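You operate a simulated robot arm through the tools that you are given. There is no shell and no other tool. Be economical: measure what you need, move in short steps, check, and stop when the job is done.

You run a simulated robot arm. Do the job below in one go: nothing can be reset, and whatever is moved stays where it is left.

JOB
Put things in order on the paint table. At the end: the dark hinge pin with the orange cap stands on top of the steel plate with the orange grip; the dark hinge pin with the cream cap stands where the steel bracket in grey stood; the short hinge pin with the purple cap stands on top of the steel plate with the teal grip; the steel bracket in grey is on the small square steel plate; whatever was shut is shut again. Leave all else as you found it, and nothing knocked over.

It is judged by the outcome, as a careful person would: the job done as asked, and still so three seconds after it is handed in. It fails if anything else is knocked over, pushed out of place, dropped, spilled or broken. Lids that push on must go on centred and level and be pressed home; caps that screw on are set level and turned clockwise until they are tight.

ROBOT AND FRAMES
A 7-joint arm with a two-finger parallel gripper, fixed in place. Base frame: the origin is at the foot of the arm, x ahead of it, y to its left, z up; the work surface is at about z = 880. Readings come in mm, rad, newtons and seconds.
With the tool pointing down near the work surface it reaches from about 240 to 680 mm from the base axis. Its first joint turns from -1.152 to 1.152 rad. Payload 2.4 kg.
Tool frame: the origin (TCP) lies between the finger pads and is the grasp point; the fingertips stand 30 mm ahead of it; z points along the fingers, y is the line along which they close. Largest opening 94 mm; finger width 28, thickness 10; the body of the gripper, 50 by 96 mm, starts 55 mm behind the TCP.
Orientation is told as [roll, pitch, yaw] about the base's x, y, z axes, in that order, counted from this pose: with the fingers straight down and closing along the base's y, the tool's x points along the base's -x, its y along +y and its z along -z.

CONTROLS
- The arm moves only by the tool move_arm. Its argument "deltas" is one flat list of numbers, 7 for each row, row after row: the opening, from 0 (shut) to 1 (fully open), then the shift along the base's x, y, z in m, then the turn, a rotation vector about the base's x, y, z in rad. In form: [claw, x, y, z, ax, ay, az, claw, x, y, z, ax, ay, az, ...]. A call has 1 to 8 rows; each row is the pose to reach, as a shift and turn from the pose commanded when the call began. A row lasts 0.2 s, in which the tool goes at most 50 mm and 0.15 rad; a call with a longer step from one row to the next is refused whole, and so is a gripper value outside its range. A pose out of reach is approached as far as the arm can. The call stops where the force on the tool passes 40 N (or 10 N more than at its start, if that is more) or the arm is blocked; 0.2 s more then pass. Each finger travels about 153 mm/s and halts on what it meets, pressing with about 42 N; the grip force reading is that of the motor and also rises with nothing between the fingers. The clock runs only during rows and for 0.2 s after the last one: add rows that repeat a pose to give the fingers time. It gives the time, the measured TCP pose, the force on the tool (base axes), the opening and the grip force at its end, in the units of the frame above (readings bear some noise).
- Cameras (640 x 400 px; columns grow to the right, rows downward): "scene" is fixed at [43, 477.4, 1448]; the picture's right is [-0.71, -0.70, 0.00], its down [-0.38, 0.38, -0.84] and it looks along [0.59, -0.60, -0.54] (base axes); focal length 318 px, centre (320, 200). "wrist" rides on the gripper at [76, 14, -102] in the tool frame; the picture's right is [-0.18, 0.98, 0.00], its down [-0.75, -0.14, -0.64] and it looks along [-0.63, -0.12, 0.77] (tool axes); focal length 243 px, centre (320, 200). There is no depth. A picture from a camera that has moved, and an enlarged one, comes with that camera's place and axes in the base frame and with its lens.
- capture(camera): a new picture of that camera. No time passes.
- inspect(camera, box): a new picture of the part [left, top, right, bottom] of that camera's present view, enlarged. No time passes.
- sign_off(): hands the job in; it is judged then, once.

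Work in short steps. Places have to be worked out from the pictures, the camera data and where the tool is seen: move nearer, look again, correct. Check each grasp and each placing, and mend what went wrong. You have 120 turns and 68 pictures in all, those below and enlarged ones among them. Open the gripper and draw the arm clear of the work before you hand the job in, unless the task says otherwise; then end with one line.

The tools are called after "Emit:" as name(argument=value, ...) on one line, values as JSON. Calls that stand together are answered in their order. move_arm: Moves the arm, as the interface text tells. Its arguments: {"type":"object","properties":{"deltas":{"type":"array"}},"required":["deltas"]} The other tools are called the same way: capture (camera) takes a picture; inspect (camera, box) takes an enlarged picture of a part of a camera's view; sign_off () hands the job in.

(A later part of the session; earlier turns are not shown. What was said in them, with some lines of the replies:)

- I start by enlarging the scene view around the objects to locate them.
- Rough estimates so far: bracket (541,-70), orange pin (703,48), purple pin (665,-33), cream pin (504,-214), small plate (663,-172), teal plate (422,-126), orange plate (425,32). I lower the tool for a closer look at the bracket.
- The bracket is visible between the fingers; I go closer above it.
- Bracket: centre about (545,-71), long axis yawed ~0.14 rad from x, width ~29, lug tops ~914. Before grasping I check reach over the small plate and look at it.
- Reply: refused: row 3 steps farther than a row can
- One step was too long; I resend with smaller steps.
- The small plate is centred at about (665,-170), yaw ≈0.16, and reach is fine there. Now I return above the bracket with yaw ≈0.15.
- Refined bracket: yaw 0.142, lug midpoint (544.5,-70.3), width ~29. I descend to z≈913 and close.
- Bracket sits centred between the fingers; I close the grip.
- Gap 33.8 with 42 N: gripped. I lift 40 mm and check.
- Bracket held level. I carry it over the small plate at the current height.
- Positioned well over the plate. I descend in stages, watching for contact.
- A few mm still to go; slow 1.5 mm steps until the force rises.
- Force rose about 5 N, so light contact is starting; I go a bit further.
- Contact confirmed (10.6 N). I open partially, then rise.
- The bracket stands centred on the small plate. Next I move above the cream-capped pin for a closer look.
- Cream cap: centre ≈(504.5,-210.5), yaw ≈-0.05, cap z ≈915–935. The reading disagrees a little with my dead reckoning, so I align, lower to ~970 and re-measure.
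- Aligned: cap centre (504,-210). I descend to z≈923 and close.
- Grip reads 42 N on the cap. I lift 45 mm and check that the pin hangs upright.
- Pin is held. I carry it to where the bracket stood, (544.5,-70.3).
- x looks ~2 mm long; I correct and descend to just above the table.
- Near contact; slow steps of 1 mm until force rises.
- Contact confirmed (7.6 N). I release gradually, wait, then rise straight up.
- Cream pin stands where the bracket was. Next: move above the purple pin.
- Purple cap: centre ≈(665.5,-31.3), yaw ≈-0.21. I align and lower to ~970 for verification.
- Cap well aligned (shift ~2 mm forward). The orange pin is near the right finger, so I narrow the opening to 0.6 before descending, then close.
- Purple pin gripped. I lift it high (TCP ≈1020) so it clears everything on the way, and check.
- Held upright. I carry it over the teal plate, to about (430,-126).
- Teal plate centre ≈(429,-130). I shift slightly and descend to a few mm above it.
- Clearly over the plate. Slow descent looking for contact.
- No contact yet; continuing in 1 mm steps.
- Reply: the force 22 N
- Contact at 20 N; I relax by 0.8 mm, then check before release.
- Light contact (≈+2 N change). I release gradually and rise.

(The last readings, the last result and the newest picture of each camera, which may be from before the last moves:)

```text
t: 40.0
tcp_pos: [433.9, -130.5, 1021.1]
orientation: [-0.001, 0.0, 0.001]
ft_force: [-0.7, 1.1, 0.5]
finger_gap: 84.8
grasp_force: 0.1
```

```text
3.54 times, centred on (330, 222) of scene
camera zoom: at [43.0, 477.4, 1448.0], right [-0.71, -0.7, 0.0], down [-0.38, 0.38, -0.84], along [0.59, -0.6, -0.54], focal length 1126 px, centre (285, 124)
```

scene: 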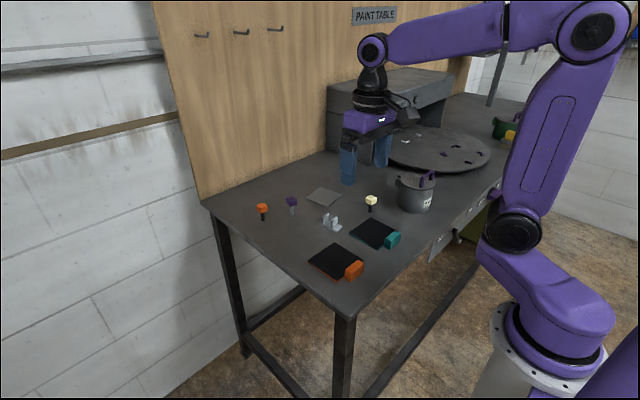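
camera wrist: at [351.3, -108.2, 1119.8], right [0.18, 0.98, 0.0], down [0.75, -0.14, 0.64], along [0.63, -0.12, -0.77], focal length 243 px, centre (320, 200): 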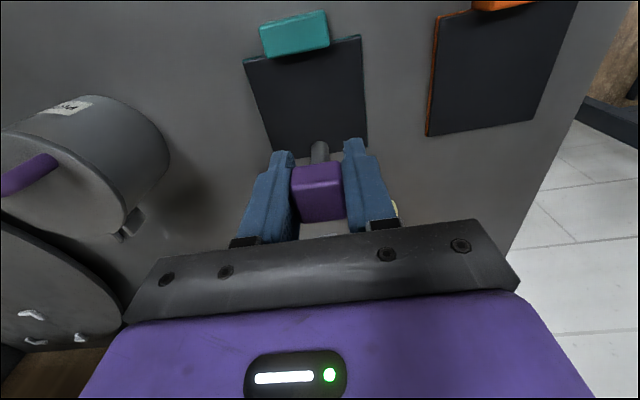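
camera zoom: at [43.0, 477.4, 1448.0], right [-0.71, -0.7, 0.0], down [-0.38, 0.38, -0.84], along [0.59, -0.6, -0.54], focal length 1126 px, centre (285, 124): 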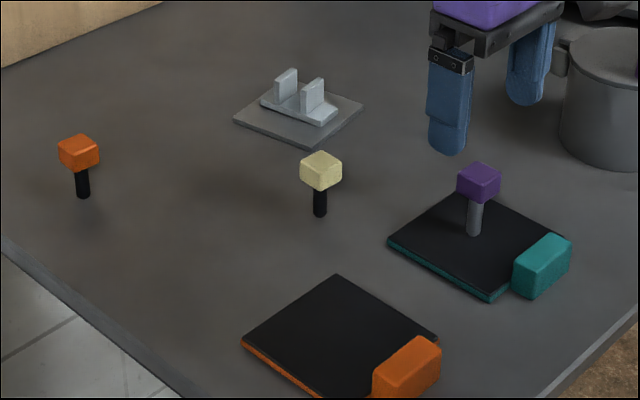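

Purple pin stands on the teal plate. Now the orange pin: I move toward (672,45) at this height, clear over everything.

Emit:
move_arm(deltas=[0.9, 0.034, 0.025, 0, 0, 0, 0, 1, 0.068, 0.05, 0, 0, 0, 0, 1, 0.102, 0.075, 0, 0, 0, 0, 1, 0.136, 0.1, 0, 0, 0, 0, 1, 0.17, 0.125, 0, 0, 0, 0, 1, 0.204, 0.15, 0, 0, 0, 0, 1, 0.236, 0.175, 0, 0, 0, 0, 1, 0.236, 0.175, 0, 0, 0, 0])

Emit:
inspect(camera="wrist", box=[200, 80, 440, 230])

```text
t: 41.8
tcp_pos: [666.8, 43.9, 1019.5]
orientation: [0.001, 0.004, 0.0]
ft_force: [0.2, -0.3, 0.7]
finger_gap: 94.2
grasp_force: 0.0
```

```text
2.67 times, centred on (320, 155) of wrist
camera zoom: at [591.0, 57.8, 1121.4], right [0.18, 0.98, 0.0], down [0.75, -0.14, 0.64], along [0.63, -0.12, -0.77], focal length 647 px, centre (320, 320)
```

zoom: 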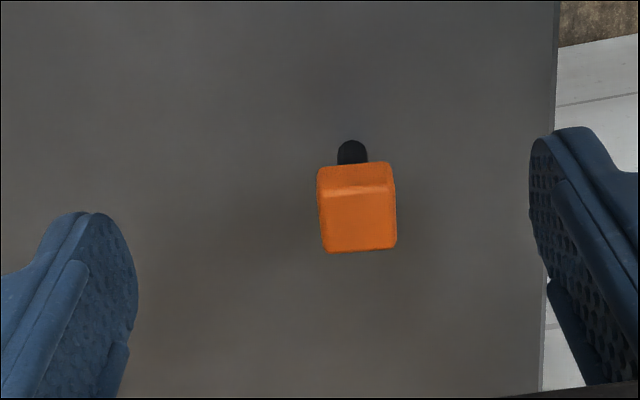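

Orange cap: centre ≈(703.7,49.2), yaw ≈-0.07. That is just beyond vertical reach, so I tilt the tool outward 0.25 rad about the closing axis (pads stay vertical) and move above it.

Emit:
move_arm(deltas=[1, 0.0, 0.001, 0, -0.004, -0.12, -0.03, 1, 0.012, 0.003, -0.01, -0.00875, -0.25, -0.07, 1, 0.0368, 0.0053, -0.03, -0.00875, -0.25, -0.07, 1, 0.0368, 0.0053, -0.045, -0.00875, -0.25, -0.07, 1, 0.0368, 0.0053, -0.045, -0.00875, -0.25, -0.07, 1, 0.0368, 0.0053, -0.045, -0.00875, -0.25, -0.07])

Emit:
inspect(camera="wrist", box=[200, 80, 440, 230])

```text
t: 43.2
tcp_pos: [705.7, 47.2, 975.2]
orientation: [0.0, -0.25, -0.07]
ft_force: [0.3, -0.1, 0.4]
finger_gap: 93.9
grasp_force: 0.1
```

```text
2.67 times, centred on (320, 155) of wrist
camera zoom: at [607.6, 69.2, 1055.7], right [0.25, 0.97, 0.05], down [0.56, -0.18, 0.81], along [0.79, -0.17, -0.59], focal length 647 px, centre (320, 320)
```

zoom: 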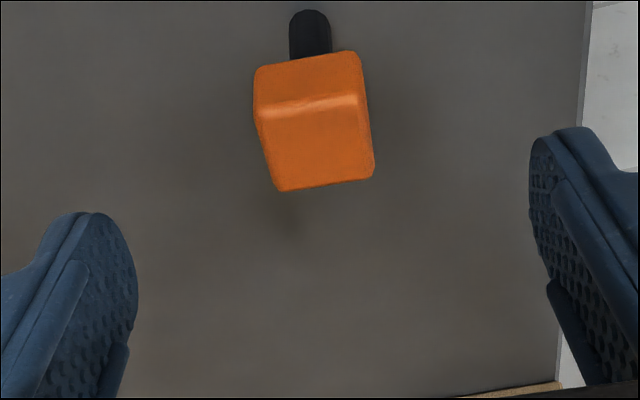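

Reached with tilt. Cap centre ≈(703.5,50). Small correction, descend straight down to z≈924, and close.

Emit:
move_arm(deltas=[0.8, -0.0015, 0.001, -0.01, 0, 0, 0, 0.8, -0.0015, 0.001, -0.035, 0, 0, 0, 0.8, -0.0015, 0.001, -0.05, 0, 0, 0, 0.8, -0.0015, 0.001, -0.05, 0, 0, 0])

Emit:
inspect(camera="wrist", box=[200, 80, 440, 230])

```text
t: 44.2
tcp_pos: [705.1, 49.1, 924.7]
orientation: [0.0, -0.249, -0.069]
ft_force: [0.0, -0.6, -0.6]
finger_gap: 75.1
grasp_force: 0.1
```

```text
2.67 times, centred on (320, 155) of wrist
camera zoom: at [606.5, 69.6, 1004.5], right [0.25, 0.97, 0.05], down [0.56, -0.18, 0.81], along [0.79, -0.17, -0.59], focal length 647 px, centre (320, 320)
```

zoom: 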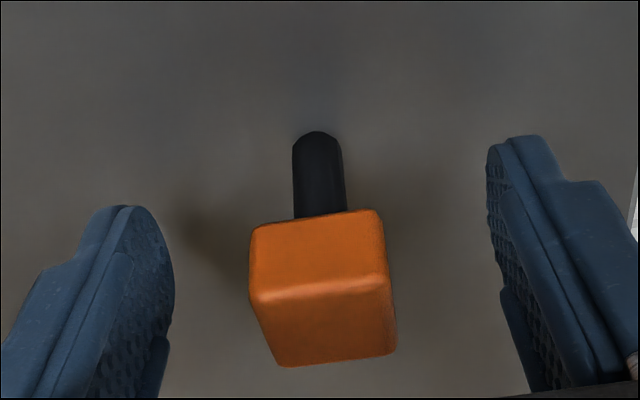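

Cap is between the pads; I close and lift 20 mm.

Emit:
move_arm(deltas=[0.4, 0, 0, 0, 0, 0, 0, 0.2, 0, 0, 0, 0, 0, 0, 0, 0, 0, 0, 0, 0, 0, 0, 0, 0, 0, 0, 0, 0, 0, 0, 0, 0.01, 0, 0, 0, 0, 0, 0, 0.025, 0, 0, 0, 0, 0, 0, 0.025, 0, 0, 0])

Emit:
inspect(camera="scene", box=[220, 170, 320, 232])

Emit:
inspect(camera="wrist", box=[200, 80, 440, 230])

```text
t: 45.8
tcp_pos: [705.3, 50.4, 949.8]
orientation: [0.0, -0.249, -0.07]
ft_force: [-0.5, 0.2, -2.0]
finger_gap: 29.9
grasp_force: 42.4
```

```text
6.40 times, centred on (270, 201) of scene
camera zoom: at [43.0, 477.4, 1448.0], right [-0.71, -0.7, 0.0], down [-0.38, 0.38, -0.84], along [0.59, -0.6, -0.54], focal length 2036 px, centre (640, 194)
```

zoom: 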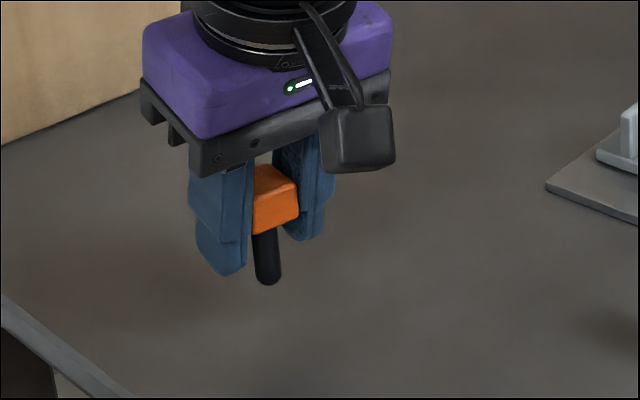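

```text
2.67 times, centred on (320, 155) of wrist
camera zoom: at [607.3, 70.8, 1030.1], right [0.25, 0.97, 0.05], down [0.56, -0.18, 0.81], along [0.79, -0.17, -0.59], focal length 647 px, centre (320, 320)
```

zoom: 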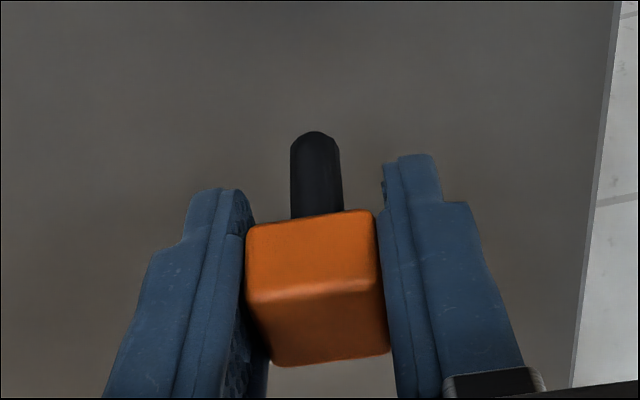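

Orange pin held upright. I raise it 50 mm while starting toward the orange plate (target (432,28.5)).

Emit:
move_arm(deltas=[0, -0.01, 0, 0.03, 0, 0, 0, 0, -0.045, -0.003, 0.05, 0, 0, 0, 0, -0.091, -0.007, 0.05, 0, 0, 0, 0, -0.137, -0.011, 0.05, 0, 0, 0, 0, -0.183, -0.015, 0.05, 0, 0, 0, 0, -0.229, -0.019, 0.05, 0, 0, 0, 0, -0.272, -0.0215, 0.05, 0, 0, 0, 0, -0.272, -0.0215, 0.05, 0, 0, 0])

Emit:
capture(camera="wrist")

Emit:
inspect(camera="scene", box=[280, 190, 410, 290])

```text
t: 47.6
tcp_pos: [430.7, 31.1, 1001.4]
orientation: [0.0, -0.251, -0.071]
ft_force: [-0.9, 0.2, -1.0]
finger_gap: 29.6
grasp_force: 42.0
```

```text
24 pictures are left
camera wrist: at [333.5, 52.3, 1081.7], right [0.25, 0.97, 0.05], down [0.56, -0.18, 0.81], along [0.79, -0.17, -0.59], focal length 243 px, centre (320, 200)
```

wrist: 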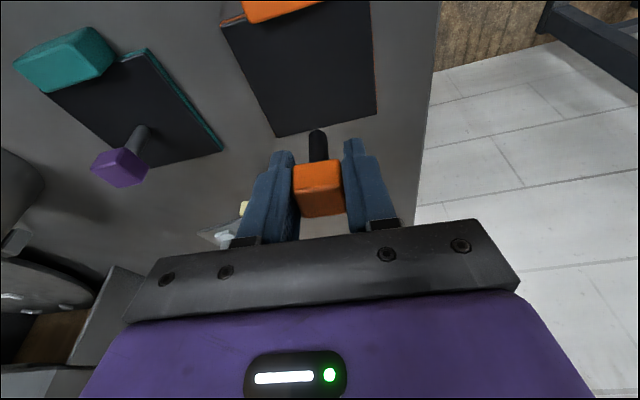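

```text
4.00 times, centred on (345, 240) of scene
camera zoom: at [43.0, 477.4, 1448.0], right [-0.71, -0.7, 0.0], down [-0.38, 0.38, -0.84], along [0.59, -0.6, -0.54], focal length 1272 px, centre (220, 40)
```

zoom: 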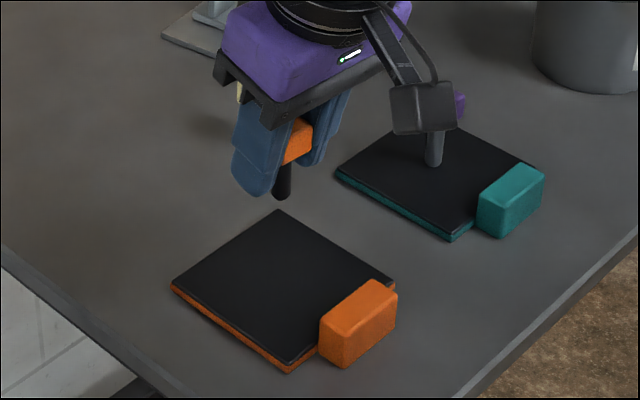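

Plate centre ≈(428,30.5); TCP is well placed at (431,31). I descend to ~941.

Emit:
move_arm(deltas=[0, 0, -0.0005, -0.03, 0, 0, 0, 0, 0, -0.0005, -0.055, 0, 0, 0, 0, 0, -0.0005, -0.06, 0, 0, 0, 0, 0, -0.0005, -0.06, 0, 0, 0])

Emit:
inspect(camera="scene", box=[280, 210, 400, 285])

```text
t: 48.6
tcp_pos: [432.3, 29.6, 942.1]
orientation: [0.001, -0.248, -0.068]
ft_force: [0.3, -0.1, -1.4]
finger_gap: 29.9
grasp_force: 41.8
```

```text
5.33 times, centred on (340, 248) of scene
camera zoom: at [43.0, 477.4, 1448.0], right [-0.71, -0.7, 0.0], down [-0.38, 0.38, -0.84], along [0.59, -0.6, -0.54], focal length 1696 px, centre (213, -53)
```

zoom: 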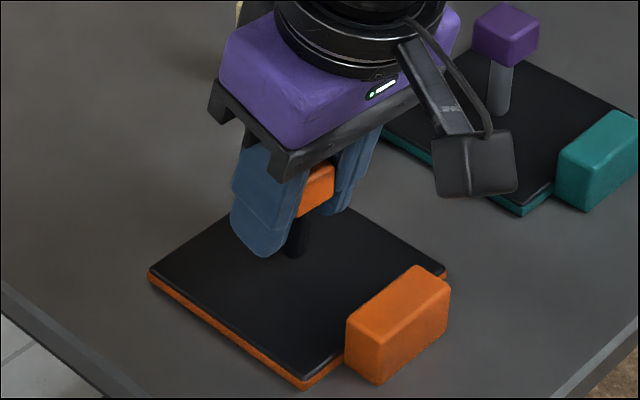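

Slow approach to contact.

Emit:
move_arm(deltas=[0, 0, 0, -0.002, 0, 0, 0, 0, 0, 0, -0.004, 0, 0, 0, 0, 0, 0, -0.006, 0, 0, 0, 0, 0, 0, -0.006, 0, 0, 0])

```text
t: 49.6
tcp_pos: [432.6, 30.5, 934.9]
orientation: [0.0, -0.25, -0.07]
ft_force: [0.3, -0.4, -1.9]
finger_gap: 29.9
grasp_force: 42.1
```

Emit:
move_arm(deltas=[0, 0, 0, -0.0008, 0, 0, 0, 0, 0, 0, -0.0008, 0, 0, 0])

```text
t: 50.2
tcp_pos: [432.5, 28.9, 934.9]
orientation: [-0.001, -0.251, -0.07]
ft_force: [-1.5, -0.1, 2.5]
finger_gap: 29.9
grasp_force: 41.9
```

Light contact. I release gradually and rise straight up.

Emit:
move_arm(deltas=[0.34, 0, 0, -0.0002, 0, 0, 0, 0.4, 0, 0, 0, 0, 0, 0, 0.7, 0, 0, 0, 0, 0, 0, 0.9, 0, 0, 0, 0, 0, 0, 0.9, 0, 0, 0.03, 0, 0, 0, 0.9, 0, 0, 0.07, 0, 0, 0, 0.9, 0, 0, 0.11, 0, 0, 0, 0.9, 0, 0, 0.11, 0, 0, 0])

Emit:
capture(camera="scene")

```text
t: 52.0
tcp_pos: [433.8, 30.5, 1044.1]
orientation: [-0.001, -0.248, -0.07]
ft_force: [-0.5, 0.8, 0.1]
finger_gap: 84.5
grasp_force: 0.0
```

```text
21 pictures are left
```

scene: 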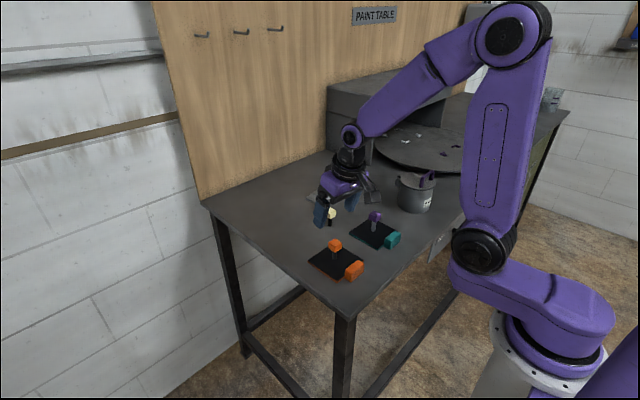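

Released. I raise and straighten the arm clear, then verify the final scene.

Emit:
move_arm(deltas=[1, 0, 0, 0.04, 0, 0, 0, 1, -0.01, -0.005, 0.08, 0.004, 0.12, 0.035, 1, -0.03, -0.01, 0.12, 0.00875, 0.25, 0.07, 1, -0.05, -0.015, 0.13, 0.00875, 0.25, 0.07, 1, -0.05, -0.015, 0.13, 0.00875, 0.25, 0.07])

Emit:
inspect(camera="scene", box=[240, 165, 420, 290])

Emit:
capture(camera="scene")

```text
t: 53.2
tcp_pos: [382.5, 14.8, 1173.0]
orientation: [0.0, 0.0, 0.0]
ft_force: [0.2, -0.5, 0.9]
finger_gap: 94.1
grasp_force: 0.1
```

```text
3.20 times, centred on (330, 228) of scene
camera zoom: at [43.0, 477.4, 1448.0], right [-0.71, -0.7, 0.0], down [-0.38, 0.38, -0.84], along [0.59, -0.6, -0.54], focal length 1018 px, centre (288, 112)
```

zoom: 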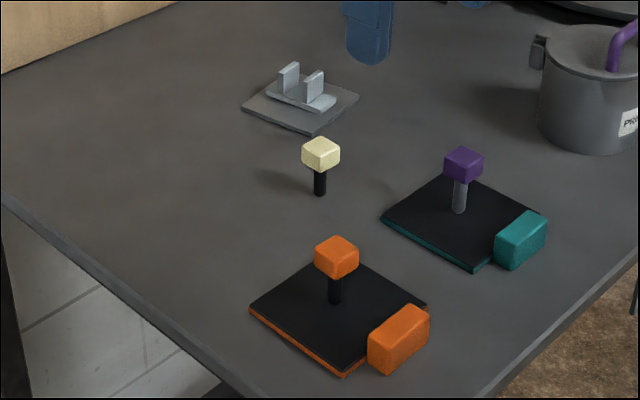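

```text
19 pictures are left
```

scene: 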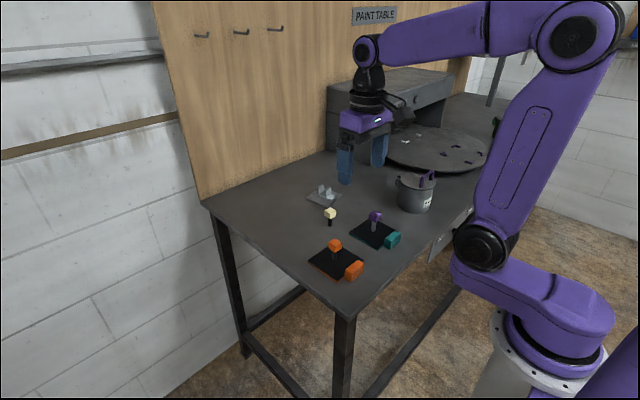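

All four look right. Before signing off I check the turntable and the rest for any look-alike "short" pin with a purple cap.

Emit:
inspect(camera="scene", box=[380, 110, 520, 200])

Emit:
inspect(camera="scene", box=[340, 195, 410, 255])

```text
4.44 times, centred on (450, 155) of scene
camera zoom: at [43.0, 477.4, 1448.0], right [-0.71, -0.7, 0.0], down [-0.38, 0.38, -0.84], along [0.59, -0.6, -0.54], focal length 1414 px, centre (-258, 400)
```

zoom: 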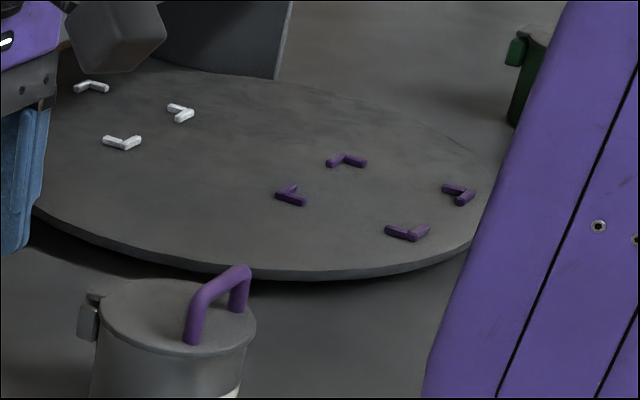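

```text
6.67 times, centred on (375, 225) of scene
camera zoom: at [43.0, 477.4, 1448.0], right [-0.71, -0.7, 0.0], down [-0.38, 0.38, -0.84], along [0.59, -0.6, -0.54], focal length 2120 px, centre (-47, 33)
```

zoom: 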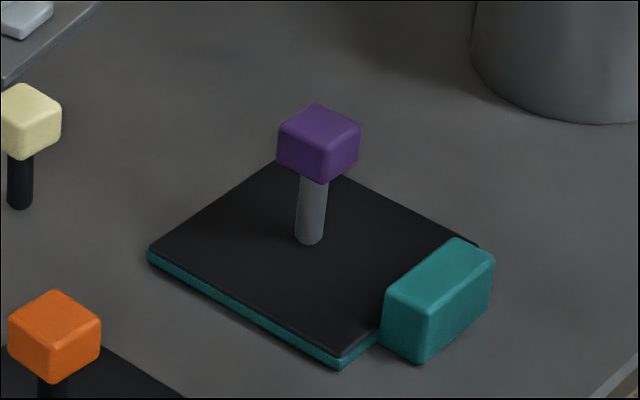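

The purple, orange and cream pins all stand upright, the bracket is on the small square plate, and I see no look-alike purple-capped pin. Nothing was opened, and the arm is clear with the gripper open, so I hand in.

Emit:
sign_off()

```text
The job is handed in.
```

The bracket is on the small square plate, the cream pin stands where the bracket was, and the purple and orange pins stand on the teal and orange plates; nothing was opened, nothing else was knocked or moved that I could see, and I have handed the job in.
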